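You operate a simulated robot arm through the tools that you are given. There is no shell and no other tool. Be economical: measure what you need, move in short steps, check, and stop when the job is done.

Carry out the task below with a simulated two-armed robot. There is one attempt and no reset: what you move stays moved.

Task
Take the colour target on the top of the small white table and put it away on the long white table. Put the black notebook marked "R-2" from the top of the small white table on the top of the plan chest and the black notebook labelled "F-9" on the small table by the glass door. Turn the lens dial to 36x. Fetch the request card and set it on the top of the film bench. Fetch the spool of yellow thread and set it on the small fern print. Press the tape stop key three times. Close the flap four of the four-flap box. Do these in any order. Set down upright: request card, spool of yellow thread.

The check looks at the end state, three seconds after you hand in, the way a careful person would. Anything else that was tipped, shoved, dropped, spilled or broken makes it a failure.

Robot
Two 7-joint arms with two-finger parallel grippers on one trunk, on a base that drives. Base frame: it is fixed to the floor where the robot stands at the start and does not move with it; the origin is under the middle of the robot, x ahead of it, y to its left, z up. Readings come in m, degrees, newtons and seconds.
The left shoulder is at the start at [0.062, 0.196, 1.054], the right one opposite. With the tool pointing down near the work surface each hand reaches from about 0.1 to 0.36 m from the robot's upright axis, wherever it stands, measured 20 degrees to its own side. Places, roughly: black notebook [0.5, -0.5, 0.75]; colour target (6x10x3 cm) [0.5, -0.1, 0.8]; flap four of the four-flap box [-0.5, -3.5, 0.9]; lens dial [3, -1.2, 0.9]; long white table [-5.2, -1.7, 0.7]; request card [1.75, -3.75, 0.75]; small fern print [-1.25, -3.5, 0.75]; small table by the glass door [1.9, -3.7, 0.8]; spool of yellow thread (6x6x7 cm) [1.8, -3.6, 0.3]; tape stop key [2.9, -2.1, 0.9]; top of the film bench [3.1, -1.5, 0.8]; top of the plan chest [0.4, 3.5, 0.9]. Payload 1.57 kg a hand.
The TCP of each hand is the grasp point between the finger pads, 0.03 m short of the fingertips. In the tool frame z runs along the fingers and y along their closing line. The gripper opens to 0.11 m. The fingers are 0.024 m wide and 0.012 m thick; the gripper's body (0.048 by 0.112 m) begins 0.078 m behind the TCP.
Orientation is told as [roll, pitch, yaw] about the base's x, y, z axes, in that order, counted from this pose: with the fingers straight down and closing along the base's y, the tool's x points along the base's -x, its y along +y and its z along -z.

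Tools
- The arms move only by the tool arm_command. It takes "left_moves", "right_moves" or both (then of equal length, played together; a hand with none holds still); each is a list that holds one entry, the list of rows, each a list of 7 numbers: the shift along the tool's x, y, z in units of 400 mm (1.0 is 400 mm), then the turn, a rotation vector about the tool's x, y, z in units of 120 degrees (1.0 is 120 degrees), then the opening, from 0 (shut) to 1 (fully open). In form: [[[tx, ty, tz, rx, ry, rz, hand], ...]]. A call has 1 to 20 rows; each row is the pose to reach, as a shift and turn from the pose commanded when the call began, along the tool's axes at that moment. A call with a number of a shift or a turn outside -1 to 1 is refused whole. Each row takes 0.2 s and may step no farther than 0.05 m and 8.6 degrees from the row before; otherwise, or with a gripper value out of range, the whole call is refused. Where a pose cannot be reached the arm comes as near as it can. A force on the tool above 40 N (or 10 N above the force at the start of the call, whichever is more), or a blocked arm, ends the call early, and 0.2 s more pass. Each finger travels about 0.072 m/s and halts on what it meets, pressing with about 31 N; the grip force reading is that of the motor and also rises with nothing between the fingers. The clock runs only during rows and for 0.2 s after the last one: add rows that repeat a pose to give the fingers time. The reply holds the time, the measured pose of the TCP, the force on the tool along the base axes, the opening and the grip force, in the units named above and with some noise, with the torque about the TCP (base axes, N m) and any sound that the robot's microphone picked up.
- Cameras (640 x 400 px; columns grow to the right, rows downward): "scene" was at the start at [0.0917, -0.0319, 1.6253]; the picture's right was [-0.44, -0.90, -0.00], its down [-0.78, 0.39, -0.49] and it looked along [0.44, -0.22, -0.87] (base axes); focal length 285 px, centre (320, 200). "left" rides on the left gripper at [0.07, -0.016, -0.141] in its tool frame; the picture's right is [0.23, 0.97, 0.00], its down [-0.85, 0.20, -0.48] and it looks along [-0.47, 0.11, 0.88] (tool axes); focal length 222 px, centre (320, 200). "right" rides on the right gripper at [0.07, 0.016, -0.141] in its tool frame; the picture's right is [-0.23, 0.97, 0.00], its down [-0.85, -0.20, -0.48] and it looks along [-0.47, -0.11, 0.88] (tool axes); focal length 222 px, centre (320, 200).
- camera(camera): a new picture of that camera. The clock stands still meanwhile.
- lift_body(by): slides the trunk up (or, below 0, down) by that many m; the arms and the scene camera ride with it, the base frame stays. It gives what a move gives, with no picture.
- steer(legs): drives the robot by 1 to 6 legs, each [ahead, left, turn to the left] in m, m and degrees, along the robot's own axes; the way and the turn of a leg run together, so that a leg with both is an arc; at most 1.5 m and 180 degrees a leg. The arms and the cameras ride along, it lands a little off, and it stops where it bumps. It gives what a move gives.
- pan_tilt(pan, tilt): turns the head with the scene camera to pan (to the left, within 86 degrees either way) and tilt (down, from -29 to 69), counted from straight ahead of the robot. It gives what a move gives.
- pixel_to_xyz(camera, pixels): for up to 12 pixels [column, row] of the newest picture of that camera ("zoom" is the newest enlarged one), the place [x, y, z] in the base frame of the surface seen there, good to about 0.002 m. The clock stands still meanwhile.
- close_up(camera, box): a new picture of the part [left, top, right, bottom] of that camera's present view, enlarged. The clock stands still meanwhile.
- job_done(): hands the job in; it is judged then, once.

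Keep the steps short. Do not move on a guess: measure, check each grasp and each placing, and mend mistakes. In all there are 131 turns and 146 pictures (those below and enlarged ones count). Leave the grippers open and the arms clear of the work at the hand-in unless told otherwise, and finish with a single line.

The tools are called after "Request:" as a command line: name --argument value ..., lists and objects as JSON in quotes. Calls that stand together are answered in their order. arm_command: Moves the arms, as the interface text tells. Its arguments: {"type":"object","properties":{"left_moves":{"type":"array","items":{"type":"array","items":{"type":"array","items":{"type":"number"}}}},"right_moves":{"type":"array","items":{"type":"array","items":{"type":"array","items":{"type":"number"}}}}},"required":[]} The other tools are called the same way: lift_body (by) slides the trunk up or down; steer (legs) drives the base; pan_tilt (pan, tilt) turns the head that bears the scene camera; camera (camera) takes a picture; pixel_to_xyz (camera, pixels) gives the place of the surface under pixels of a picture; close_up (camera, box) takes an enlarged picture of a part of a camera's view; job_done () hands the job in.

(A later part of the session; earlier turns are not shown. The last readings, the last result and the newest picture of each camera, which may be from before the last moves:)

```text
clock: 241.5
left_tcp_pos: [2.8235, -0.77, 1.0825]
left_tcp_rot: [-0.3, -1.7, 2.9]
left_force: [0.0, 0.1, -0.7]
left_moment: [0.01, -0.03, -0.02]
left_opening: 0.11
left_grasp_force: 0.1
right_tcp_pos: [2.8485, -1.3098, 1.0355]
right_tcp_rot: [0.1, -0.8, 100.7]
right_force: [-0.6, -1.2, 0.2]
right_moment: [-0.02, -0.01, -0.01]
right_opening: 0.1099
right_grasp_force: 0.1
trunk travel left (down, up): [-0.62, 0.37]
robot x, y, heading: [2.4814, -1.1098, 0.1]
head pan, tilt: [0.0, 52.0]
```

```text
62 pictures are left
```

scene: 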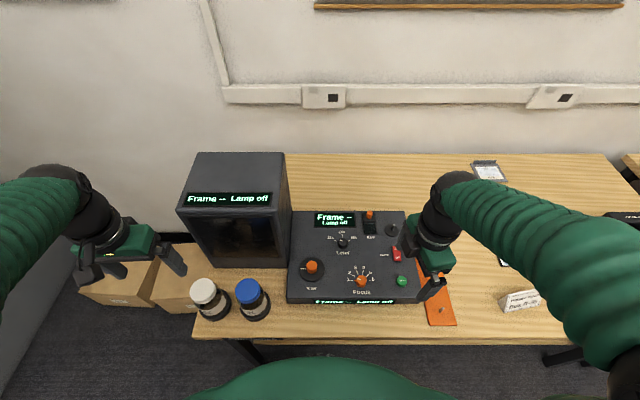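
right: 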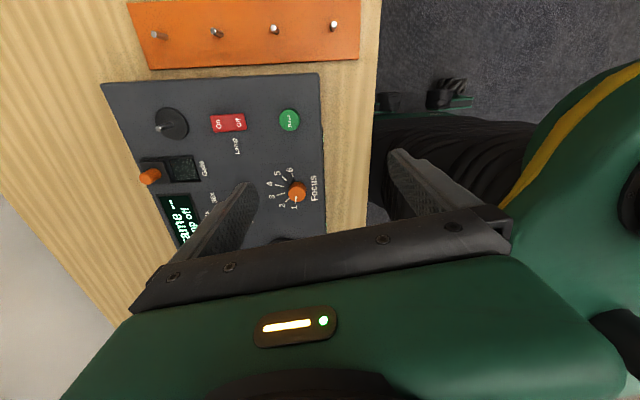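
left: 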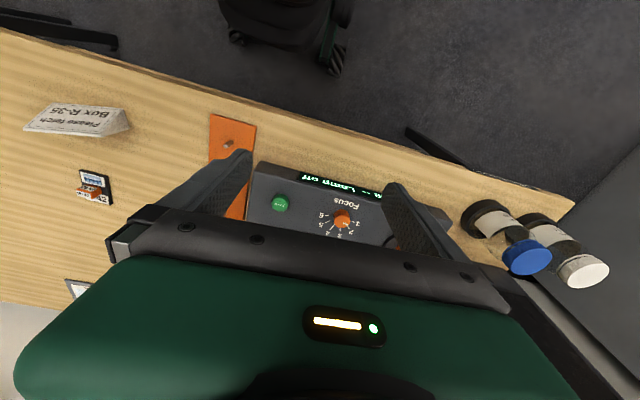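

I move the right hand above the dial with jaws at half opening, down to z≈0.93, and check alignment.

Request:
arm_command --right_moves '[[[-0.05, -0.09, 0, 0, 0, 0, 0.5], [-0.1, -0.18, 0, 0, 0, 0, 0.5], [-0.15, -0.27, 0, 0, 0, 0, 0.5], [-0.2, -0.36, 0, 0, 0, 0, 0.5], [-0.249, -0.444, 0, 0, 0, 0, 0.5], [-0.249, -0.444, 0.1, 0, 0, 0, 0.5], [-0.249, -0.444, 0.2, 0, 0, 0, 0.5], [-0.249, -0.444, 0.26, 0, 0, 0, 0.5], [-0.249, -0.444, 0.26, 0, 0, 0, 0.5]]]'

Request:
camera --camera "right"

Request:
close_up --camera "scene" --box '[280, 190, 440, 310]'

```text
clock: 243.5
left_tcp_pos: [2.8247, -0.768, 1.0811]
left_tcp_rot: [-0.4, -1.7, 2.8]
left_force: [0.4, -0.2, -0.1]
left_moment: [0.0, -0.04, -0.01]
left_opening: 0.1099
left_grasp_force: 0.2
right_tcp_pos: [3.0059, -1.1775, 0.9323]
right_tcp_rot: [0.2, -0.9, 100.7]
right_force: [0.5, 0.6, -0.2]
right_moment: [0.02, -0.01, 0.01]
right_opening: 0.055
right_grasp_force: 0.0
trunk travel left (down, up): [-0.62, 0.37]
robot x, y, heading: [2.4822, -1.1078, 0.0]
head pan, tilt: [0.0, 52.0]
```

```text
61 pictures are left
```

right: 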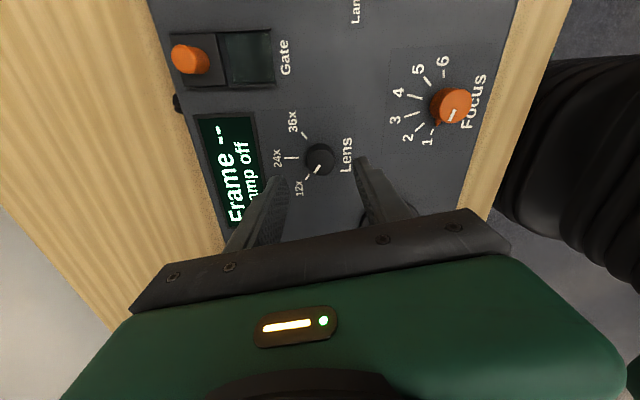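

```text
3.33 times, centred on (360, 250) of scene
```

zoom: 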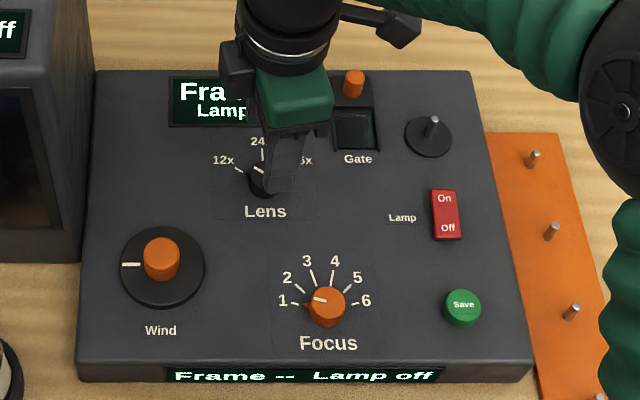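

Request:
pixel_to_xyz --camera "right" --pixels '[[320, 153], [307, 155], [333, 156], [320, 145], [318, 165], [320, 172], [300, 128], [306, 188]]'

Request:
arm_command --right_moves '[[[0, 0, 0.06, 0, 0, 0, 0.5], [0, 0, 0.112, 0, 0, 0, 0.5], [0, 0, 0.112, 0, 0, 0, 0.5]]]'

Request:
camera --camera "right"

```text
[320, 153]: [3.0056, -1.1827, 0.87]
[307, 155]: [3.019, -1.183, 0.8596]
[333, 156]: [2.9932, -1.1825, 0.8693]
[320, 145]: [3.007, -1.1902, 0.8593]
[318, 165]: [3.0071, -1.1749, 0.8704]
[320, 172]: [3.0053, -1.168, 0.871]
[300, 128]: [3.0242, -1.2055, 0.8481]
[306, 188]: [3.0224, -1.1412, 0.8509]
```

```text
clock: 244.3
left_tcp_pos: [2.8254, -0.7694, 1.0808]
left_tcp_rot: [-0.3, -1.5, 2.9]
left_force: [-0.2, -0.4, -0.3]
left_moment: [-0.01, 0.02, 0.01]
left_opening: 0.11
left_grasp_force: 0.1
right_tcp_pos: [3.0047, -1.177, 0.8867]
right_tcp_rot: [0.2, -0.7, 100.7]
right_force: [0.4, 0.1, 0.7]
right_moment: [0.01, 0.01, 0.02]
right_opening: 0.0549
right_grasp_force: 0.0
trunk travel left (down, up): [-0.62, 0.37]
robot x, y, heading: [2.4782, -1.1101, 0.2]
head pan, tilt: [0.0, 52.0]
```

```text
59 pictures are left
```

right: 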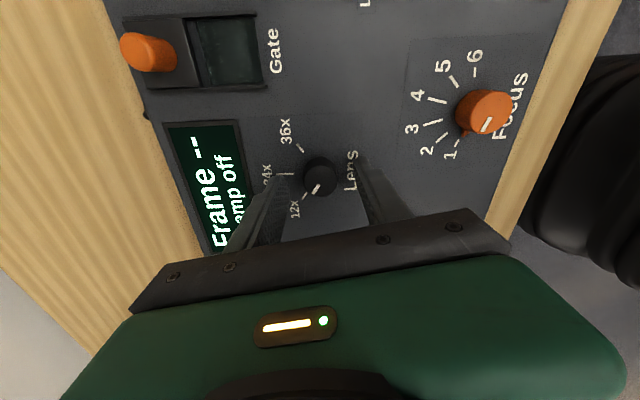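

The knob is between the pads. I close on it and turn the hand -111° (clockwise).

Request:
arm_command --right_moves '[[[0.005, 0, 0, 0, 0, 0, 0.4], [0.005, 0, 0, 0, 0, 0, 0], [0.005, 0, 0, 0, 0, 0, 0], [0.005, 0, 0, 0, 0, 0, 0], [0.005, 0, 0, 0, 0, 0.066, 0], [0.005, 0, 0, 0, 0, 0.132, 0], [0.005, 0, 0, 0, 0, 0.198, 0], [0.005, 0, 0, 0, 0, 0.264, 0], [0.005, 0, 0, 0, 0, 0.33, 0], [0.005, 0, 0, 0, 0, 0.396, 0], [0.005, 0, 0, 0, 0, 0.462, 0], [0.005, 0, 0, 0, 0, 0.528, 0], [0.005, 0, 0, 0, 0, 0.594, 0], [0.005, 0, 0, 0, 0, 0.66, 0], [0.005, 0, 0, 0, 0, 0.726, 0], [0.005, 0, 0, 0, 0, 0.792, 0], [0.005, 0, 0, 0, 0, 0.858, 0], [0.005, 0, 0, 0, 0, 0.925, 0], [0.005, 0, 0, 0, 0, 0.925, 0]]]'

Request:
camera --camera "right"

Request:
close_up --camera "scene" --box '[280, 190, 440, 310]'

```text
clock: 248.3
left_tcp_pos: [2.8256, -0.7688, 1.0814]
left_tcp_rot: [-0.5, -1.7, 2.9]
left_force: [-0.8, -0.3, -0.2]
left_moment: [0.0, 0.0, 0.0]
left_opening: 0.1101
left_grasp_force: 0.0
right_tcp_pos: [3.0039, -1.178, 0.8874]
right_tcp_rot: [0.6, 0.6, -10.4]
right_force: [-18.3, 1.9, -11.3]
right_moment: [-0.05, 0.29, -0.03]
right_opening: 0.0271
right_grasp_force: 37.6
trunk travel left (down, up): [-0.62, 0.37]
robot x, y, heading: [2.4817, -1.1088, 0.1]
head pan, tilt: [0.0, 52.0]
```

```text
58 pictures are left
```

right: 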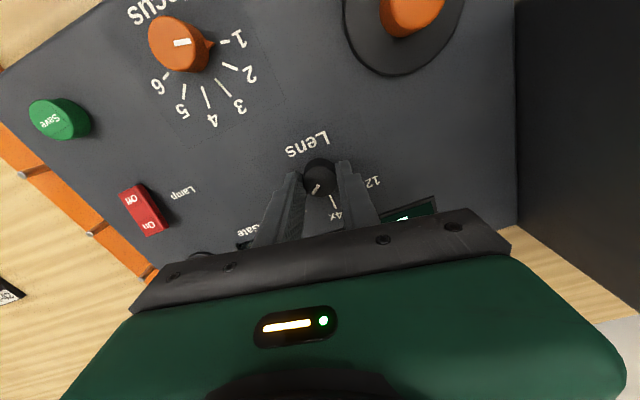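

```text
3.33 times, centred on (360, 250) of scene
```

zoom: 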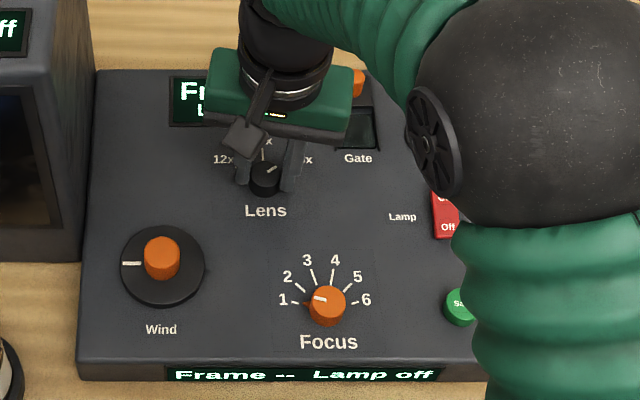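

The dial turned, pointer toward 36x. I release gently, lift and inspect.

Request:
arm_command --right_moves '[[[0, 0, 0, 0, 0, 0, 0.5], [0, 0, 0, 0, 0, 0, 0.5], [0, 0, -0.05, 0, 0, 0, 0.5], [0, 0, -0.15, 0, 0, 0, 0.5], [0, 0, -0.25, 0, 0, 0, 0.5], [0, 0, -0.35, 0, 0, 0, 0.5], [0.05, -0.08, -0.4, 0, 0, 0, 0.5], [0.12, -0.16, -0.4, 0, 0, 0, 0.5], [0.2, -0.24, -0.4, 0, 0, 0, 0.5], [0.28, -0.3, -0.4, 0, 0, 0, 0.5]]]'

Request:
close_up --camera "scene" --box '[280, 190, 440, 310]'

Request:
close_up --camera "scene" --box '[318, 225, 368, 260]'

```text
clock: 250.5
left_tcp_pos: [2.8245, -0.7688, 1.083]
left_tcp_rot: [-0.3, -1.8, 3.0]
left_force: [-0.1, -0.5, 1.3]
left_moment: [-0.02, -0.02, -0.02]
left_opening: 0.1099
left_grasp_force: 0.0
right_tcp_pos: [2.8727, -1.2792, 1.0487]
right_tcp_rot: [0.7, 0.5, -10.3]
right_force: [0.1, 0.7, 0.1]
right_moment: [0.0, 0.0, 0.04]
right_opening: 0.0552
right_grasp_force: 0.0
trunk travel left (down, up): [-0.62, 0.37]
robot x, y, heading: [2.4841, -1.1061, 0.1]
head pan, tilt: [0.0, 52.0]
```

```text
3.33 times, centred on (360, 250) of scene
```

zoom: 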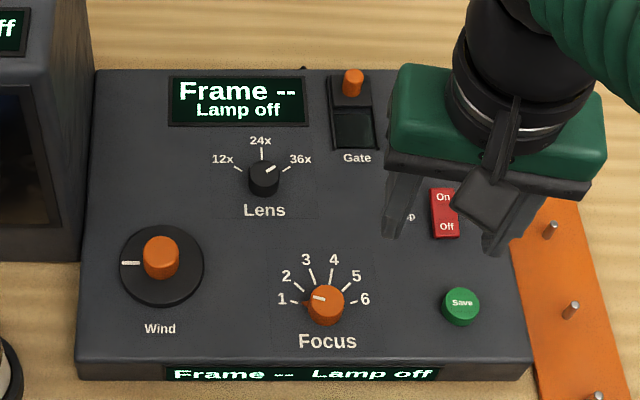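

```text
11.43 times, centred on (343, 242) of scene
```

zoom: 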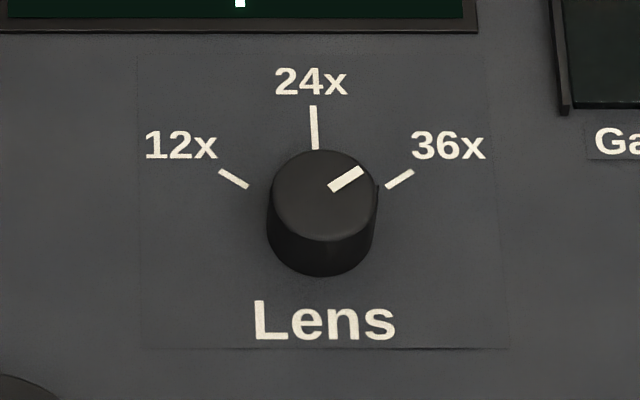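

The dial points at 36x. Next the tape stop key: I back slightly and shift right to y≈-1.95.

Request:
steer --legs '[[-0.06, -0.85, 0]]'

Request:
pan_tilt --pan -15 --tilt 52

Request:
camera --camera "scene"

Request:
camera --camera "right"

```text
clock: 255.0
left_tcp_pos: [2.7667, -1.6094, 1.0815]
left_tcp_rot: [-0.4, -1.7, 3.1]
left_force: [0.2, -0.2, 0.5]
left_moment: [-0.05, 0.03, 0.0]
left_opening: 0.1099
left_grasp_force: 0.0
right_tcp_pos: [2.8164, -2.1181, 1.0462]
right_tcp_rot: [0.6, 0.6, -10.2]
right_force: [-0.1, -0.4, -0.4]
right_moment: [0.0, 0.02, -0.01]
right_opening: 0.0549
right_grasp_force: 0.1
trunk travel left (down, up): [-0.62, 0.37]
robot x, y, heading: [2.4212, -1.9549, 0.5]
head pan, tilt: [0.0, 52.0]
```

```text
clock: 255.8
left_tcp_pos: [2.7665, -1.6117, 1.0814]
left_tcp_rot: [-0.3, -1.6, 3.1]
left_force: [1.1, 0.3, -0.2]
left_moment: [-0.02, 0.04, 0.02]
left_opening: 0.11
left_grasp_force: 0.1
right_tcp_pos: [2.8165, -2.1186, 1.0475]
right_tcp_rot: [0.6, 0.5, -10.1]
right_force: [-0.4, 0.5, 0.8]
right_moment: [0.0, 0.02, 0.0]
right_opening: 0.0553
right_grasp_force: 0.1
trunk travel left (down, up): [-0.62, 0.37]
robot x, y, heading: [2.4237, -1.9523, 0.3]
head pan, tilt: [-15.0, 52.0]
```

```text
54 pictures are left
```

scene: 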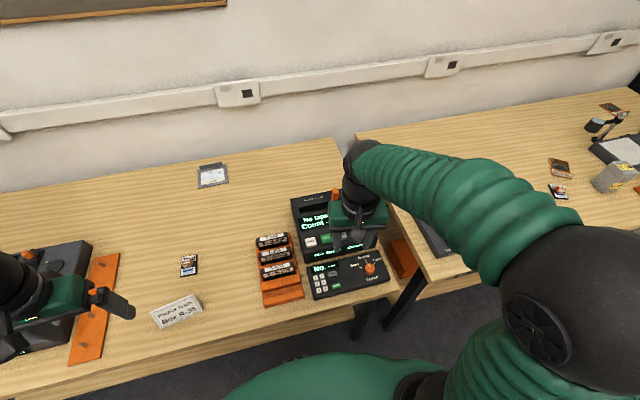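

```text
53 pictures are left
```

right: 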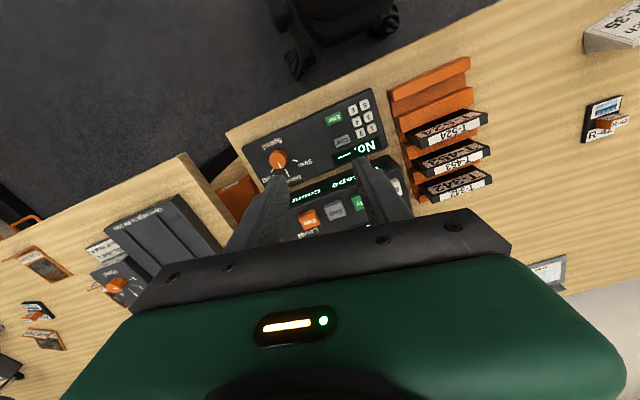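

Request:
close_up --camera "right" --box '[240, 90, 420, 240]'

Request:
close_up --camera "scene" --box '[240, 180, 400, 310]'

```text
2.67 times, centred on (330, 165) of right
```

zoom: 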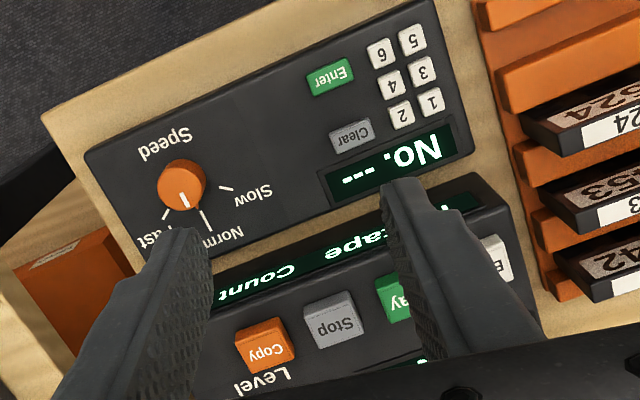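

```text
3.08 times, centred on (320, 245) of scene
```

zoom: 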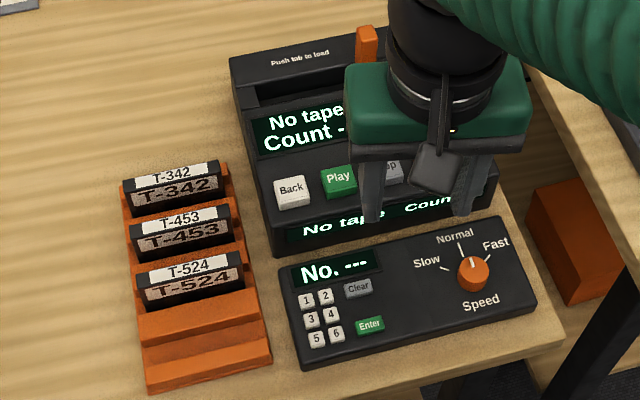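

Request:
pixel_to_xyz --camera "right" --pixels '[[335, 209], [326, 206], [343, 204], [334, 216], [334, 201], [309, 219], [358, 202], [330, 190]]'

Request:
pixel_to_xyz --camera "zoom" --pixels '[[392, 170], [395, 160], [338, 172], [292, 187], [300, 215], [365, 35]]'

```text
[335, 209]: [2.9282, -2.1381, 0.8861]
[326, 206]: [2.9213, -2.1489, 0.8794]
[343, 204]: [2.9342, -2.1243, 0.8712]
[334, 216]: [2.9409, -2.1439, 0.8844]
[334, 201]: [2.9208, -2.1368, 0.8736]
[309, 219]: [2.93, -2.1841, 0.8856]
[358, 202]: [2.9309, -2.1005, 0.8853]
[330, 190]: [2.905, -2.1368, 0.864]
```

```text
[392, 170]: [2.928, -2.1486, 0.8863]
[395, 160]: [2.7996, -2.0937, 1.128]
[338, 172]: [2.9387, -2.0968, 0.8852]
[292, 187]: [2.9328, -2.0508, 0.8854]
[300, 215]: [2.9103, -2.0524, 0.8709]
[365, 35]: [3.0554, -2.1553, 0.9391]
```

The Stop key is at (2.932,-2.141), top z≈0.886. I close the fingers, square the hand and hover 1.5 cm above the key.

Request:
arm_command --right_moves '[[[-0.08, 0, 0, 0, 0, -0.02, 0], [-0.16, -0.002, 0, 0, 0, -0.04, 0], [-0.24, -0.004, 0, 0, 0, -0.06, 0], [-0.294, -0.0045, 0.05, 0, 0, -0.084, 0], [-0.294, -0.0045, 0.15, 0, 0, -0.084, 0], [-0.294, -0.0045, 0.25, 0, 0, -0.084, 0], [-0.294, -0.0045, 0.29, 0, 0, -0.084, 0], [-0.294, -0.0045, 0.29, 0, 0, -0.084, 0]]]'

Request:
close_up --camera "right" --box '[220, 80, 420, 240]'

Request:
close_up --camera "scene" --box '[260, 170, 400, 280]'

```text
clock: 257.6
left_tcp_pos: [2.7665, -1.6115, 1.082]
left_tcp_rot: [-0.3, -1.6, 3.1]
left_force: [-0.8, 0.7, -0.9]
left_moment: [0.02, -0.02, 0.01]
left_opening: 0.1101
left_grasp_force: 0.0
right_tcp_pos: [2.9353, -2.1428, 0.9302]
right_tcp_rot: [0.8, 0.4, 0.0]
right_force: [0.0, 0.1, 0.1]
right_moment: [-0.01, 0.0, 0.02]
right_opening: 0.0
right_grasp_force: 21.6
trunk travel left (down, up): [-0.62, 0.37]
robot x, y, heading: [2.4248, -1.9547, 0.1]
head pan, tilt: [-15.0, 52.0]
```

```text
2.50 times, centred on (320, 160) of right
```

zoom: 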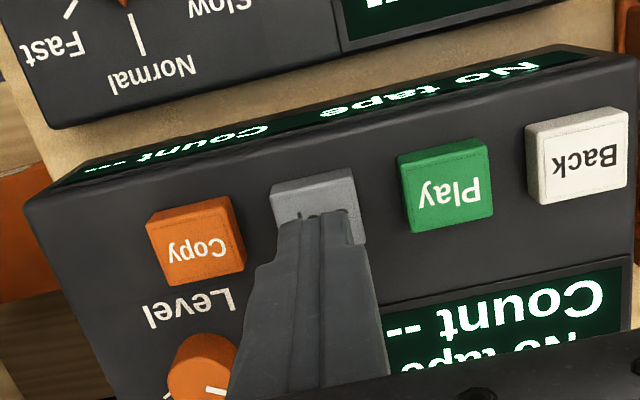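

```text
3.64 times, centred on (330, 225) of scene
```

zoom: 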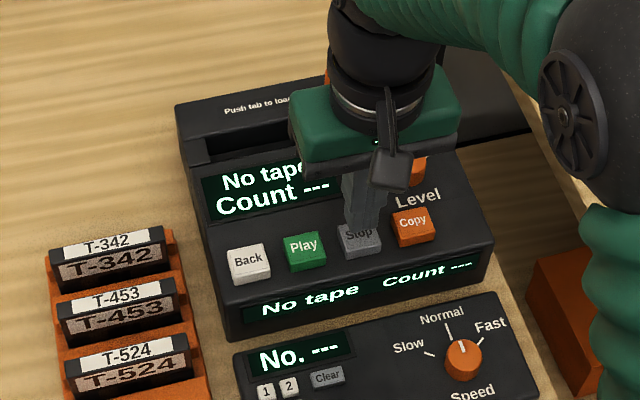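

The closed tips are over Stop. First press: down slowly ~2 cm, then back up, watching force and sound.

Request:
arm_command --right_moves '[[[0.01, 0, 0.025, 0, 0, 0, 0], [0.01, 0, 0.035, 0, 0, 0, 0], [0.01, 0, 0.042, 0, 0, 0, 0], [0.01, 0, 0.048, 0, 0, 0, 0], [0.01, 0, 0.048, 0, 0, 0, 0]]]'

```text
clock: 258.8
left_tcp_pos: [2.7674, -1.6116, 1.0814]
left_tcp_rot: [-0.3, -1.7, 3.1]
left_force: [0.3, 0.3, 0.3]
left_moment: [0.0, -0.02, -0.01]
left_opening: 0.1099
left_grasp_force: 0.0
right_tcp_pos: [2.9287, -2.1419, 0.9118]
right_tcp_rot: [0.7, 0.4, 0.1]
right_force: [1.4, -0.7, 1.9]
right_moment: [-0.04, -0.05, 0.01]
right_opening: 0.0001
right_grasp_force: 21.5
trunk travel left (down, up): [-0.62, 0.37]
robot x, y, heading: [2.4267, -1.9549, 0.3]
head pan, tilt: [-15.0, 52.0]
heard: click
```

One click: first press done. I rise 1.6 cm and press a second time.

Request:
arm_command --right_moves '[[[0, 0, -0.02, 0, 0, 0, 0], [0, 0, -0.04, 0, 0, 0, 0], [0, 0, -0.04, 0, 0, 0, 0]]]'

Request:
arm_command --right_moves '[[[0, 0, 0.018, 0, 0, 0, 0], [0, 0, 0.028, 0, 0, 0, 0], [0, 0, 0.036, 0, 0, 0, 0], [0, 0, 0.04, 0, 0, 0, 0], [0, 0, 0.04, 0, 0, 0, 0]]]'

Request:
arm_command --right_moves '[[[0, 0, -0.02, 0, 0, 0, 0], [0, 0, -0.04, 0, 0, 0, 0], [0, 0, -0.04, 0, 0, 0, 0]]]'

```text
clock: 259.6
left_tcp_pos: [2.767, -1.6112, 1.081]
left_tcp_rot: [-0.2, -1.6, 3.1]
left_force: [-0.5, -0.1, -0.4]
left_moment: [0.02, -0.02, -0.03]
left_opening: 0.1101
left_grasp_force: 0.0
right_tcp_pos: [2.9291, -2.142, 0.9274]
right_tcp_rot: [0.8, 0.5, 0.1]
right_force: [-0.2, 1.0, -0.8]
right_moment: [-0.01, -0.07, -0.02]
right_opening: 0.0
right_grasp_force: 21.1
trunk travel left (down, up): [-0.62, 0.37]
robot x, y, heading: [2.4255, -1.9546, 0.5]
head pan, tilt: [-15.0, 52.0]
```

```text
clock: 260.8
left_tcp_pos: [2.7685, -1.6117, 1.0808]
left_tcp_rot: [-0.3, -1.6, 3.1]
left_force: [0.2, -0.2, 1.4]
left_moment: [0.02, -0.02, 0.07]
left_opening: 0.11
left_grasp_force: 0.2
right_tcp_pos: [2.9272, -2.1422, 0.9131]
right_tcp_rot: [0.6, 0.5, 0.0]
right_force: [-0.4, -0.3, 0.6]
right_moment: [0.0, -0.02, -0.01]
right_opening: 0.0
right_grasp_force: 21.7
trunk travel left (down, up): [-0.62, 0.37]
robot x, y, heading: [2.4233, -1.9535, 0.6]
head pan, tilt: [-15.0, 52.0]
```

```text
clock: 261.6
left_tcp_pos: [2.7681, -1.6117, 1.0817]
left_tcp_rot: [-0.3, -1.6, 3.2]
left_force: [-0.1, 0.1, 0.0]
left_moment: [-0.02, 0.01, 0.03]
left_opening: 0.11
left_grasp_force: 0.1
right_tcp_pos: [2.9283, -2.1412, 0.9282]
right_tcp_rot: [0.7, 0.4, 0.0]
right_force: [-0.5, -0.2, -0.1]
right_moment: [0.02, -0.01, -0.01]
right_opening: 0.0001
right_grasp_force: 21.1
trunk travel left (down, up): [-0.62, 0.37]
robot x, y, heading: [2.4266, -1.9515, 0.1]
head pan, tilt: [-15.0, 52.0]
```

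No click that time (stopped ~1 mm short). I press a little deeper for the second press.

Request:
arm_command --right_moves '[[[0, 0, 0.02, 0, 0, 0, 0], [0, 0, 0.035, 0, 0, 0, 0], [0, 0, 0.045, 0, 0, 0, 0], [0, 0, 0.048, 0, 0, 0, 0]]]'

Request:
arm_command --right_moves '[[[0, 0, -0.02, 0, 0, 0, 0], [0, 0, -0.045, 0, 0, 0, 0], [0, 0, -0.045, 0, 0, 0, 0]]]'

```text
clock: 262.6
left_tcp_pos: [2.7662, -1.6115, 1.0818]
left_tcp_rot: [-0.3, -1.6, 3.1]
left_force: [0.2, -0.5, 0.0]
left_moment: [-0.01, 0.01, -0.05]
left_opening: 0.11
left_grasp_force: 0.0
right_tcp_pos: [2.9281, -2.1411, 0.909]
right_tcp_rot: [0.7, 0.3, 0.0]
right_force: [1.5, 0.8, 8.8]
right_moment: [-0.06, -0.1, -0.01]
right_opening: 0.0
right_grasp_force: 21.4
trunk travel left (down, up): [-0.62, 0.37]
robot x, y, heading: [2.4233, -1.9565, 0.4]
head pan, tilt: [-15.0, 52.0]
heard: click
```

```text
clock: 263.4
left_tcp_pos: [2.7679, -1.6115, 1.081]
left_tcp_rot: [-0.3, -1.6, 3.2]
left_force: [-1.2, -0.2, 0.7]
left_moment: [-0.04, 0.01, -0.01]
left_opening: 0.1097
left_grasp_force: 0.0
right_tcp_pos: [2.9278, -2.1426, 0.9259]
right_tcp_rot: [0.7, 0.4, -0.1]
right_force: [0.3, 0.7, -0.5]
right_moment: [0.02, 0.03, -0.03]
right_opening: 0.0
right_grasp_force: 20.9
trunk travel left (down, up): [-0.62, 0.37]
robot x, y, heading: [2.4211, -1.956, 0.2]
head pan, tilt: [-15.0, 52.0]
```

Second click. Third press the same way, then raise clear.

Request:
arm_command --right_moves '[[[0, 0, 0.015, 0, 0, 0, 0], [0, 0, 0.03, 0, 0, 0, 0], [0, 0, 0.04, 0, 0, 0, 0], [0, 0, 0.043, 0, 0, 0, 0]]]'

Request:
arm_command --right_moves '[[[0, 0, -0.04, 0, 0, 0, 0], [0, 0, -0.14, 0, 0, 0, 0], [0, 0, -0.24, 0, 0, 0, 0], [0, 0, -0.34, 0, 0, 0, 0.3], [0.1, 0, -0.34, 0, 0, 0, 0.6], [0.2, 0, -0.34, 0, 0, 0, 1], [0.3, 0, -0.34, 0, 0, 0, 1]]]'

Request:
camera --camera "scene"

```text
clock: 264.4
left_tcp_pos: [2.7668, -1.6116, 1.0812]
left_tcp_rot: [-0.2, -1.5, 3.1]
left_force: [0.5, -0.1, -0.1]
left_moment: [-0.01, -0.04, 0.05]
left_opening: 0.1101
left_grasp_force: 0.1
right_tcp_pos: [2.928, -2.143, 0.9102]
right_tcp_rot: [0.8, 0.3, 0.0]
right_force: [0.2, -1.7, 3.9]
right_moment: [-0.07, -0.06, -0.03]
right_opening: 0.0001
right_grasp_force: 21.5
trunk travel left (down, up): [-0.62, 0.37]
robot x, y, heading: [2.4261, -1.9553, 0.1]
head pan, tilt: [-15.0, 52.0]
heard: click
```

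```text
clock: 266.0
left_tcp_pos: [2.7665, -1.6107, 1.0808]
left_tcp_rot: [-0.2, -1.8, 3.0]
left_force: [-0.1, 0.4, 0.2]
left_moment: [0.0, 0.01, -0.03]
left_opening: 0.1098
left_grasp_force: 0.1
right_tcp_pos: [2.806, -2.1416, 1.0467]
right_tcp_rot: [0.7, 0.3, 0.0]
right_force: [-0.8, 0.4, 0.0]
right_moment: [0.04, -0.03, -0.01]
right_opening: 0.1101
right_grasp_force: 0.1
trunk travel left (down, up): [-0.62, 0.37]
robot x, y, heading: [2.4231, -1.9544, 0.2]
head pan, tilt: [-15.0, 52.0]
```

```text
48 pictures are left
```

scene: 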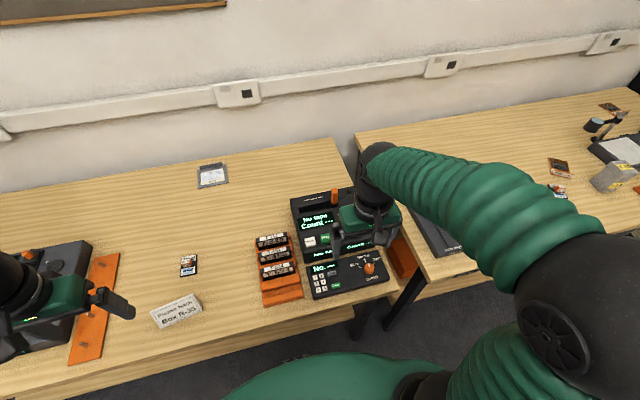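

Three clicks in all. Now the spool: I drive in front of the small table (x≈1.65, y≈-2.75) facing it and lower the trunk by 0.42 while still clear.

Request:
steer --legs '[[-0.6, 0, 0], [0, 0, -90], [0.8, -0.17, 0]]'

Request:
lift_body --by -0.42

Request:
pan_tilt --pan 10 --tilt 30

Request:
camera --camera "scene"

```text
clock: 277.1
left_tcp_pos: [2.0366, -3.0967, 1.0803]
left_tcp_rot: [-0.3, -1.6, -85.8]
left_force: [-0.1, -0.1, -0.6]
left_moment: [0.03, 0.02, -0.01]
left_opening: 0.1102
left_grasp_force: 0.0
right_tcp_pos: [1.5076, -3.1485, 1.0463]
right_tcp_rot: [0.7, 0.3, -88.8]
right_force: [-0.2, 0.5, -0.2]
right_moment: [0.04, 0.04, -0.01]
right_opening: 0.1101
right_grasp_force: 0.2
trunk travel left (down, up): [-0.62, 0.37]
robot x, y, heading: [1.6871, -2.7597, -88.4]
head pan, tilt: [-15.0, 52.0]
```

```text
refused: -0.42 is not a number from -0.4 to 0.4
```

```text
clock: 278.0
left_tcp_pos: [2.0355, -3.0978, 1.0809]
left_tcp_rot: [-0.3, -1.6, -85.8]
left_force: [-0.2, -0.2, -0.7]
left_moment: [-0.03, -0.02, 0.02]
left_opening: 0.1102
left_grasp_force: 0.0
right_tcp_pos: [1.5071, -3.1497, 1.0461]
right_tcp_rot: [0.7, 0.4, -88.8]
right_force: [-0.5, 0.4, 0.4]
right_moment: [0.01, -0.03, 0.01]
right_opening: 0.11
right_grasp_force: 0.1
trunk travel left (down, up): [-0.62, 0.37]
robot x, y, heading: [1.6872, -2.759, -88.3]
head pan, tilt: [10.0, 30.0]
```

```text
47 pictures are left
```

scene: 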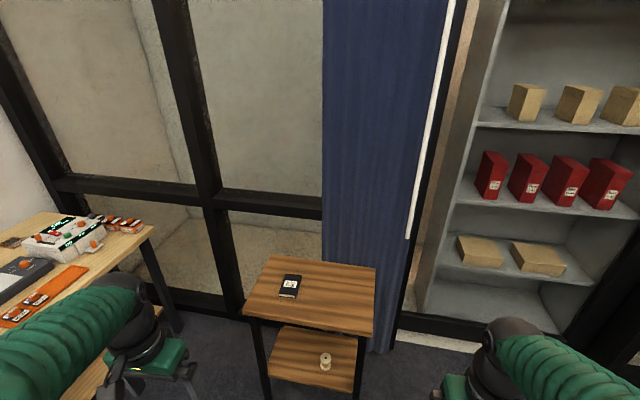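

I lower 0.4+0.1 m, square up, and tilt the left hand 45° forward, bringing it in line with the spool.

Request:
steer --legs '[[0, -0.02, -1.6]]'

Request:
lift_body --by -0.4

Request:
lift_body --by -0.1

Request:
arm_command --left_moves '[[[0, -0.1, 0, 0, -0.06, 0, 1], [0, -0.2, 0, 0, -0.12, 0, 1], [0, -0.3, 0, 0, -0.19, 0, 1], [0, -0.4, 0, 0, -0.25, 0, 1], [0, -0.45, 0.08, 0, -0.31, 0, 1], [0, -0.45, 0.16, 0, -0.375, 0, 1], [0, -0.45, 0.26, 0, -0.375, 0, 1], [0, -0.45, 0.36, 0, -0.375, 0, 1], [0, -0.45, 0.44, 0, -0.375, 0, 1], [0, -0.45, 0.44, 0, -0.375, 0, 1]]]'

Request:
camera --camera "left"

Request:
camera --camera "scene"

```text
clock: 278.8
left_tcp_pos: [2.0129, -3.1064, 1.0796]
left_tcp_rot: [-0.5, -1.6, -87.4]
left_force: [0.6, -0.4, -0.1]
left_moment: [-0.01, 0.03, 0.02]
left_opening: 0.1101
left_grasp_force: 0.0
right_tcp_pos: [1.4824, -3.1431, 1.0479]
right_tcp_rot: [0.4, 0.5, -90.3]
right_force: [0.9, 0.2, -0.5]
right_moment: [0.01, 0.03, 0.03]
right_opening: 0.11
right_grasp_force: 0.1
trunk travel left (down, up): [-0.62, 0.37]
robot x, y, heading: [1.6697, -2.7567, -89.9]
head pan, tilt: [10.0, 30.0]
```

```text
clock: 282.6
left_tcp_pos: [2.011, -3.1058, 0.6798]
left_tcp_rot: [-0.5, -1.7, -87.3]
left_force: [-0.8, 0.6, -0.1]
left_moment: [0.01, 0.0, 0.02]
left_opening: 0.11
left_grasp_force: 0.1
right_tcp_pos: [1.48, -3.141, 0.6473]
right_tcp_rot: [0.5, 0.3, -90.3]
right_force: [0.0, 0.7, 0.5]
right_moment: [-0.02, 0.0, 0.03]
right_opening: 0.11
right_grasp_force: 0.0
trunk travel left (down, up): [-0.22, 0.77]
robot x, y, heading: [1.669, -2.7582, -90.0]
head pan, tilt: [10.0, 30.0]
```

```text
clock: 283.9
left_tcp_pos: [2.0108, -3.105, 0.5802]
left_tcp_rot: [-0.5, -1.7, -87.2]
left_force: [-0.3, 0.6, 0.4]
left_moment: [-0.04, 0.0, -0.03]
left_opening: 0.1099
left_grasp_force: 0.0
right_tcp_pos: [1.4793, -3.1416, 0.5482]
right_tcp_rot: [0.5, 0.4, -90.3]
right_force: [0.5, -0.3, 0.5]
right_moment: [0.0, -0.03, 0.01]
right_opening: 0.1102
right_grasp_force: 0.1
trunk travel left (down, up): [-0.12, 0.87]
robot x, y, heading: [1.6678, -2.7579, -90.3]
head pan, tilt: [10.0, 30.0]
```

```text
clock: 285.5
left_tcp_pos: [1.7848, -3.2307, 0.6209]
left_tcp_rot: [-9.9, -56.9, -85.5]
left_force: [0.4, -0.4, -0.3]
left_moment: [-0.01, 0.0, -0.02]
left_opening: 0.1101
left_grasp_force: 0.1
left hand out of reach, approached as far as the arm can: row 3, 4, 5, 6, 7
right_tcp_pos: [1.4793, -3.1416, 0.5475]
right_tcp_rot: [0.5, 0.5, -90.3]
right_force: [-0.2, 0.5, 0.6]
right_moment: [-0.01, -0.02, 0.01]
right_opening: 0.1098
right_grasp_force: 0.1
trunk travel left (down, up): [-0.12, 0.87]
robot x, y, heading: [1.671, -2.7597, -90.3]
head pan, tilt: [10.0, 30.0]
stopped in row 7 (left hand): the arm was blocked; the commanded pose is now the measured one
```

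```text
46 pictures are left
```

left: 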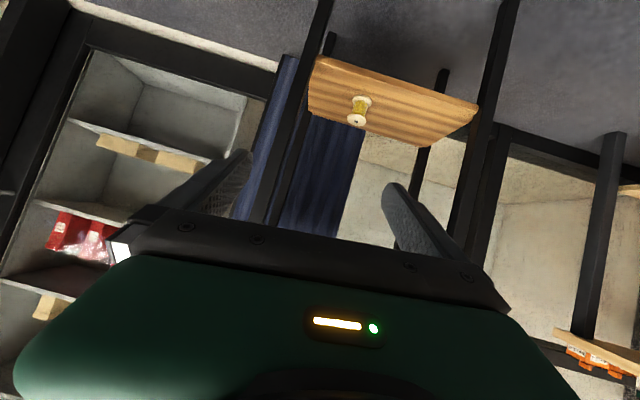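

```text
45 pictures are left
```

scene: 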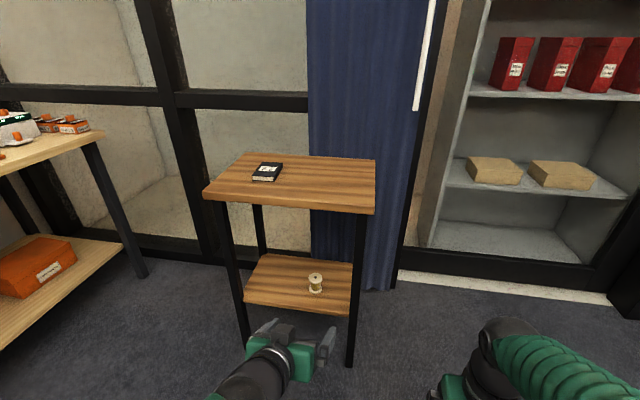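

The arm found a pose with fingers ~33° below horizontal — suitable for reaching under the top. I straighten its small roll and lower it to z≈0.36, and re-measure the spool in the scene.

Request:
arm_command --left_moves '[[[0.0713, 0.0236, 0.0575, -0.01, 0, 0.004, 1], [0.1426, 0.0472, 0.115, -0.02, 0, 0.008, 1], [0.214, 0.0707, 0.1723, -0.03, 0, 0.012, 1], [0.285, 0.0943, 0.23, -0.04, 0, 0.016, 1], [0.356, 0.118, 0.287, -0.051, 0, 0.0206, 1], [0.428, 0.1414, 0.345, -0.051, 0, 0.0206, 1], [0.499, 0.165, 0.402, -0.051, 0, 0.0206, 1], [0.499, 0.165, 0.402, -0.051, 0, 0.0206, 1]]]'

Request:
camera --camera "left"

Request:
close_up --camera "scene" --box '[200, 150, 400, 380]'

```text
clock: 287.3
left_tcp_pos: [1.826, -3.2596, 0.3614]
left_tcp_rot: [0.7, -57.0, -90.6]
left_force: [-0.3, 0.8, -0.6]
left_moment: [0.02, -0.01, -0.01]
left_opening: 0.1101
left_grasp_force: 0.0
left hand out of reach, approached as far as the arm can: row 1, 2, 3, 4, 5
right_tcp_pos: [1.4807, -3.1433, 0.5468]
right_tcp_rot: [0.5, 0.3, -90.4]
right_force: [0.0, -0.3, -1.1]
right_moment: [0.0, -0.02, -0.02]
right_opening: 0.1098
right_grasp_force: 0.0
trunk travel left (down, up): [-0.12, 0.87]
robot x, y, heading: [1.6664, -2.7616, -90.2]
head pan, tilt: [10.0, 30.0]
```

```text
44 pictures are left
```

left: 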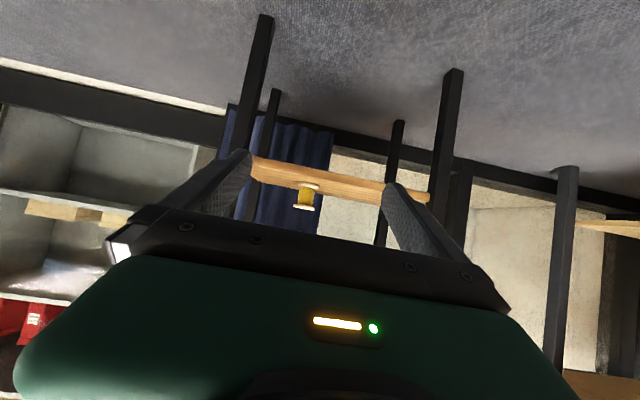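

```text
1.74 times, centred on (300, 265) of scene
```

zoom: 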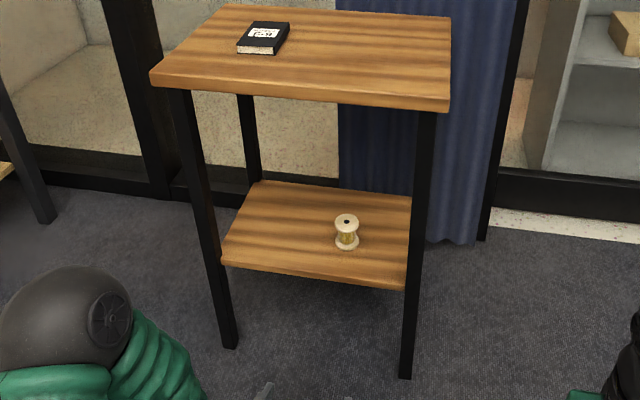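

The hand pose is right: [0.7,-57,-90.6]. I measure spool edges from the enlarged scene picture.

Request:
pixel_to_xyz --camera "zoom" --pixels '[[347, 219], [335, 219], [358, 219], [347, 214], [347, 225], [347, 236], [347, 246], [336, 243], [358, 243], [320, 260], [380, 285], [240, 262]]'

```text
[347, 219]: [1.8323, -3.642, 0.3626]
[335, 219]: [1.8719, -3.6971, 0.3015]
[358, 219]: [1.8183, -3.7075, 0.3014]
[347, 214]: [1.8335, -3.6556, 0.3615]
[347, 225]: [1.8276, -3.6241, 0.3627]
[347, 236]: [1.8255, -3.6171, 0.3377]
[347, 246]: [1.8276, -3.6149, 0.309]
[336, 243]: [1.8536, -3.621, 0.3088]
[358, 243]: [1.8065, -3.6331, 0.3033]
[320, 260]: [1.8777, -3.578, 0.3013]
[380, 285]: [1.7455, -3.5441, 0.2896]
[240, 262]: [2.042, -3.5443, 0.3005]
```

Spool centre ≈ (1.831,-3.640), z 0.301–0.364. I drive forward 0.29 m keeping the arm pose, then check.

Request:
steer --legs '[[0.29, 0, 0.2]]'

Request:
camera --camera "left"

Request:
pan_tilt --pan 10 --tilt 45

Request:
camera --camera "scene"

```text
clock: 289.3
left_tcp_pos: [1.8308, -3.5425, 0.3608]
left_tcp_rot: [0.7, -57.1, -90.1]
left_force: [0.2, 0.1, 0.2]
left_moment: [0.01, 0.0, 0.03]
left_opening: 0.1101
left_grasp_force: 0.0
right_tcp_pos: [1.4849, -3.4291, 0.5474]
right_tcp_rot: [0.5, 0.4, -89.7]
right_force: [-0.5, -0.1, -0.5]
right_moment: [0.02, -0.06, -0.02]
right_opening: 0.1102
right_grasp_force: 0.0
trunk travel left (down, up): [-0.12, 0.87]
robot x, y, heading: [1.6673, -3.0436, -89.6]
head pan, tilt: [10.0, 30.0]
```

```text
42 pictures are left
```

left: 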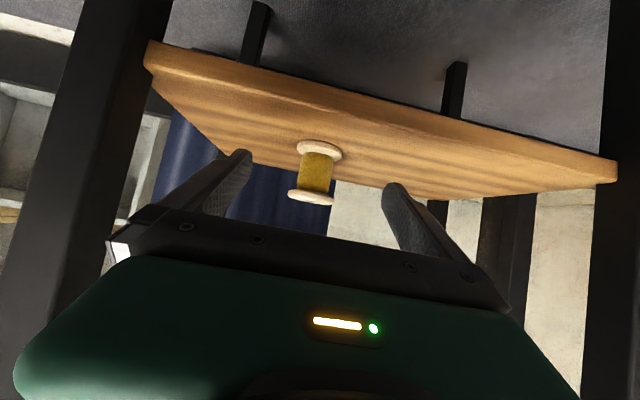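

```text
clock: 290.1
left_tcp_pos: [1.8314, -3.5429, 0.3619]
left_tcp_rot: [0.7, -57.0, -90.1]
left_force: [0.0, -0.5, 0.4]
left_moment: [-0.03, -0.02, 0.0]
left_opening: 0.1101
left_grasp_force: 0.1
right_tcp_pos: [1.4851, -3.4276, 0.5487]
right_tcp_rot: [0.5, 0.4, -89.7]
right_force: [0.5, -0.4, -0.8]
right_moment: [0.01, 0.01, 0.01]
right_opening: 0.1099
right_grasp_force: 0.1
trunk travel left (down, up): [-0.12, 0.87]
robot x, y, heading: [1.6696, -3.0468, -89.6]
head pan, tilt: [10.0, 45.0]
```

```text
41 pictures are left
```

scene: 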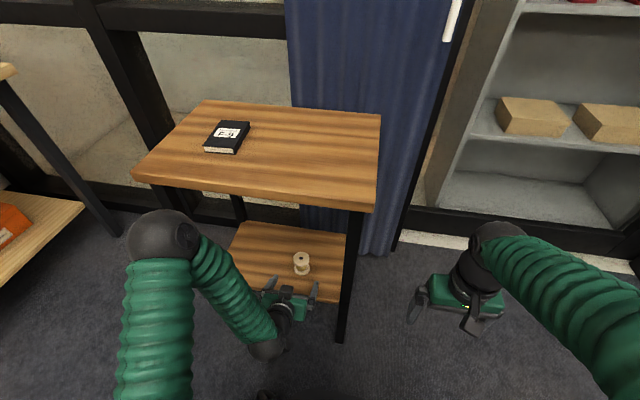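

Spool lies between the open fingers. I advance 9.5 cm and 2 cm down in three steps and look again.

Request:
arm_command --left_moves '[[[-0.03, 0, 0.08, 0, 0, 0, 1], [-0.06, 0, 0.155, 0, 0, 0, 1], [-0.0875, 0, 0.2265, 0, 0, 0, 1], [-0.0875, 0, 0.2265, 0, 0, 0, 1]]]'

Request:
camera --camera "left"

Request:
close_up --camera "scene" --box '[200, 200, 400, 340]'

```text
clock: 291.1
left_tcp_pos: [1.8325, -3.6347, 0.3405]
left_tcp_rot: [0.6, -57.0, -90.1]
left_force: [1.0, 0.3, -0.3]
left_moment: [-0.02, 0.01, -0.01]
left_opening: 0.1099
left_grasp_force: 0.0
right_tcp_pos: [1.485, -3.4281, 0.5473]
right_tcp_rot: [0.7, 0.4, -89.7]
right_force: [-0.3, -0.4, -0.6]
right_moment: [-0.01, 0.01, 0.02]
right_opening: 0.1098
right_grasp_force: 0.1
trunk travel left (down, up): [-0.12, 0.87]
robot x, y, heading: [1.6703, -3.0482, -89.3]
head pan, tilt: [10.0, 45.0]
```

```text
40 pictures are left
```

left: 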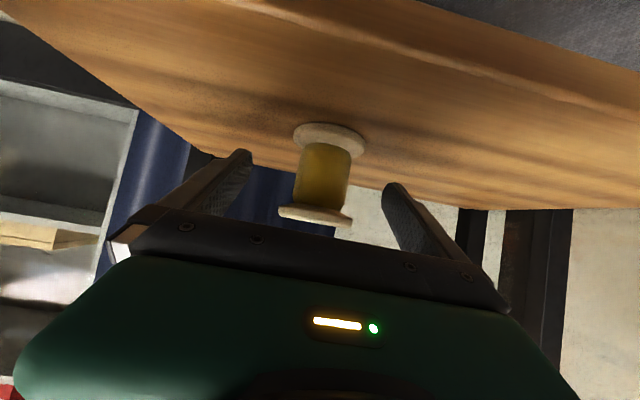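

```text
2.86 times, centred on (300, 270) of scene
```

zoom: 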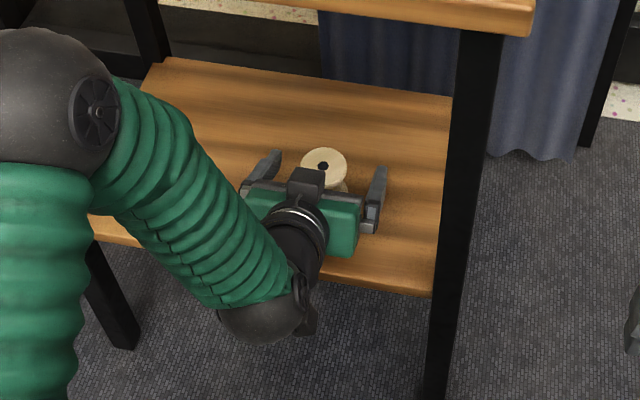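

The spool is between the pads. I close.

Request:
arm_command --left_moves '[[[0, 0, 0, 0, 0, 0, 0.5], [0, 0, 0, 0, 0, 0, 0], [0, 0, 0, 0, 0, 0, 0], [0, 0, 0, 0, 0, 0, 0], [0, 0, 0, 0, 0, 0, 0], [0, 0, 0, 0, 0, 0, 0], [-0.04, 0, -0.026, 0, 0, 0, 0], [-0.08, 0, -0.052, 0, 0, 0, 0]]]'

Request:
camera --camera "left"

Request:
close_up --camera "scene" --box '[240, 220, 360, 320]'

```text
clock: 292.9
left_tcp_pos: [1.832, -3.6355, 0.3795]
left_tcp_rot: [0.7, -57.0, -90.1]
left_force: [-0.8, 0.8, 0.3]
left_moment: [-0.03, -0.03, 0.0]
left_opening: 0.0498
left_grasp_force: 31.0
right_tcp_pos: [1.4851, -3.4286, 0.5473]
right_tcp_rot: [0.6, 0.4, -89.7]
right_force: [-0.4, 0.1, 0.3]
right_moment: [-0.02, 0.03, 0.01]
right_opening: 0.1102
right_grasp_force: 0.1
trunk travel left (down, up): [-0.12, 0.87]
robot x, y, heading: [1.6699, -3.0467, -89.7]
head pan, tilt: [10.0, 45.0]
```

```text
38 pictures are left
```

left: 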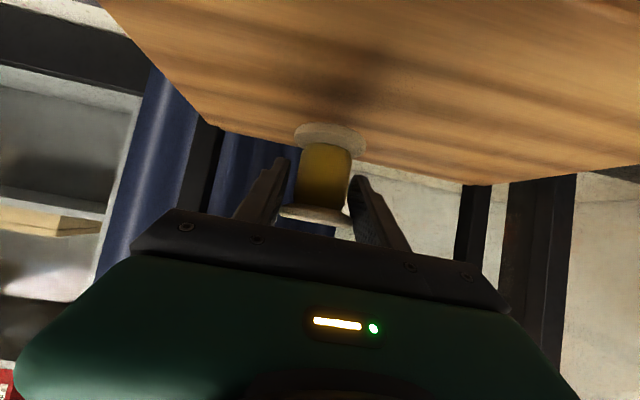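

```text
4.00 times, centred on (300, 270) of scene
```

zoom: 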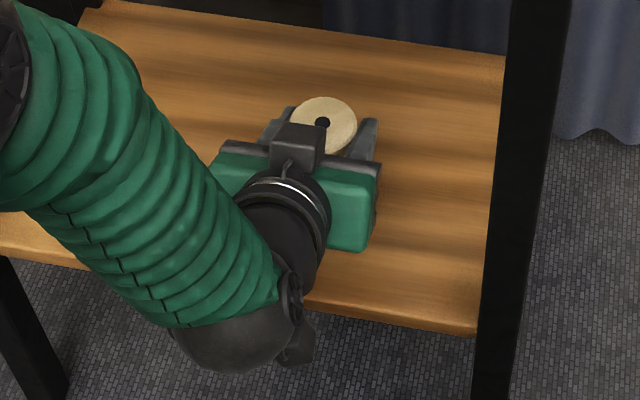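

The spool is held upright (0.05, 31 N). I back straight out, raise the trunk, turn west and look.

Request:
steer --legs '[[-0.5, 0, 0]]'

Request:
lift_body --by 0.4

Request:
lift_body --by 0.1

Request:
pan_tilt --pan -70 --tilt 25

Request:
camera --camera "scene"

```text
clock: 295.8
left_tcp_pos: [1.8261, -3.14, 0.3796]
left_tcp_rot: [0.8, -57.0, -90.3]
left_force: [0.4, -0.5, -0.5]
left_moment: [0.04, 0.01, 0.02]
left_opening: 0.05
left_grasp_force: 30.9
right_tcp_pos: [1.4806, -2.9316, 0.5478]
right_tcp_rot: [0.6, 0.3, -89.7]
right_force: [0.4, 0.3, 0.2]
right_moment: [-0.01, -0.02, 0.01]
right_opening: 0.1099
right_grasp_force: 0.0
trunk travel left (down, up): [-0.12, 0.87]
robot x, y, heading: [1.6656, -2.5503, -89.5]
head pan, tilt: [10.0, 45.0]
```

```text
clock: 299.6
left_tcp_pos: [1.8263, -3.1404, 0.7803]
left_tcp_rot: [0.7, -57.1, -90.2]
left_force: [-0.5, -0.2, -1.4]
left_moment: [-0.04, 0.0, 0.0]
left_opening: 0.0498
left_grasp_force: 31.5
right_tcp_pos: [1.4804, -2.9328, 0.9485]
right_tcp_rot: [0.5, 0.4, -89.8]
right_force: [-0.3, 0.2, -0.3]
right_moment: [0.03, -0.05, 0.0]
right_opening: 0.11
right_grasp_force: 0.1
trunk travel left (down, up): [-0.52, 0.47]
robot x, y, heading: [1.6641, -2.5525, -89.6]
head pan, tilt: [10.0, 45.0]
```

```text
clock: 300.9
left_tcp_pos: [1.8267, -3.1406, 0.8801]
left_tcp_rot: [0.8, -57.1, -90.3]
left_force: [0.2, -0.5, -0.1]
left_moment: [0.02, 0.03, 0.03]
left_opening: 0.0502
left_grasp_force: 30.5
right_tcp_pos: [1.4811, -2.9327, 1.0471]
right_tcp_rot: [0.5, 0.3, -89.9]
right_force: [-0.3, -0.3, 0.4]
right_moment: [0.0, -0.01, -0.01]
right_opening: 0.1099
right_grasp_force: 0.2
trunk travel left (down, up): [-0.62, 0.37]
robot x, y, heading: [1.6645, -2.5496, -89.7]
head pan, tilt: [10.0, 45.0]
```

```text
clock: 302.5
left_tcp_pos: [1.8279, -3.1405, 0.8791]
left_tcp_rot: [0.7, -57.2, -90.1]
left_force: [0.3, -0.9, 0.1]
left_moment: [-0.03, -0.01, -0.03]
left_opening: 0.0499
left_grasp_force: 31.6
right_tcp_pos: [1.4814, -2.9329, 1.0488]
right_tcp_rot: [0.7, 0.3, -89.7]
right_force: [0.6, 0.9, -0.5]
right_moment: [0.01, -0.02, -0.01]
right_opening: 0.11
right_grasp_force: 0.0
trunk travel left (down, up): [-0.62, 0.37]
robot x, y, heading: [1.6634, -2.5526, -89.6]
head pan, tilt: [-70.0, 25.0]
```

```text
36 pictures are left
```

scene: 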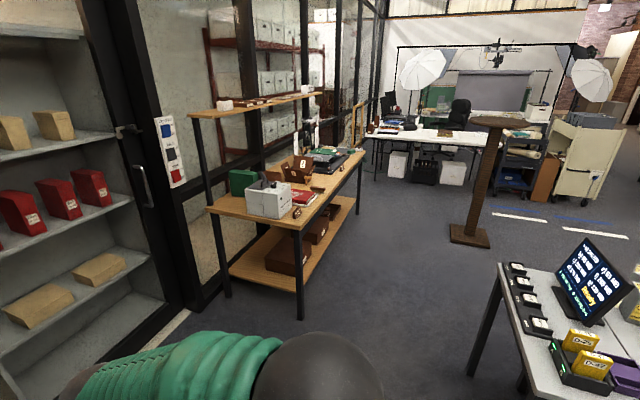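

Request:
close_up --camera "scene" --box '[190, 120, 390, 250]'

Request:
pixel_to_xyz --camera "scene" --pixels '[[300, 228], [350, 165], [205, 210], [300, 315], [357, 210], [500, 275], [475, 370], [470, 238], [325, 153], [300, 165], [340, 160], [490, 120]]'

```text
3.08 times, centred on (290, 185) of scene
```

zoom: 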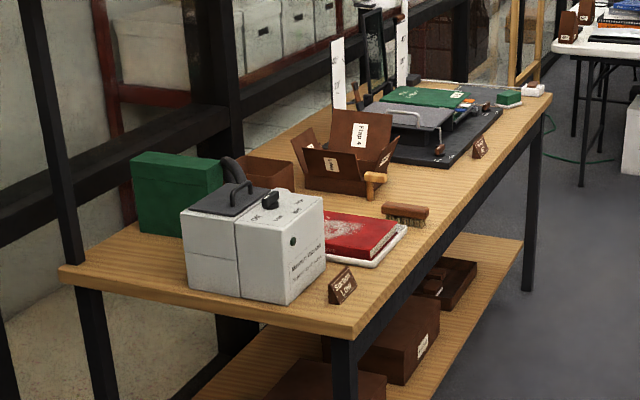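

```text
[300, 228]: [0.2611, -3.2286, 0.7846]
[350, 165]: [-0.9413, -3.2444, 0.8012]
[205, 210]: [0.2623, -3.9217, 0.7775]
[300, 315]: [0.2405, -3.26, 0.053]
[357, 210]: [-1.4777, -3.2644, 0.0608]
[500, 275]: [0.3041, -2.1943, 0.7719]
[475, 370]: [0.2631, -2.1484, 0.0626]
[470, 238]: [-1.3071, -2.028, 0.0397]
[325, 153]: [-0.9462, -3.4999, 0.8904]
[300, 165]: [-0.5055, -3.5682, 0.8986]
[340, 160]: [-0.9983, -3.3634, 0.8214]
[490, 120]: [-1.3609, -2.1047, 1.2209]
```

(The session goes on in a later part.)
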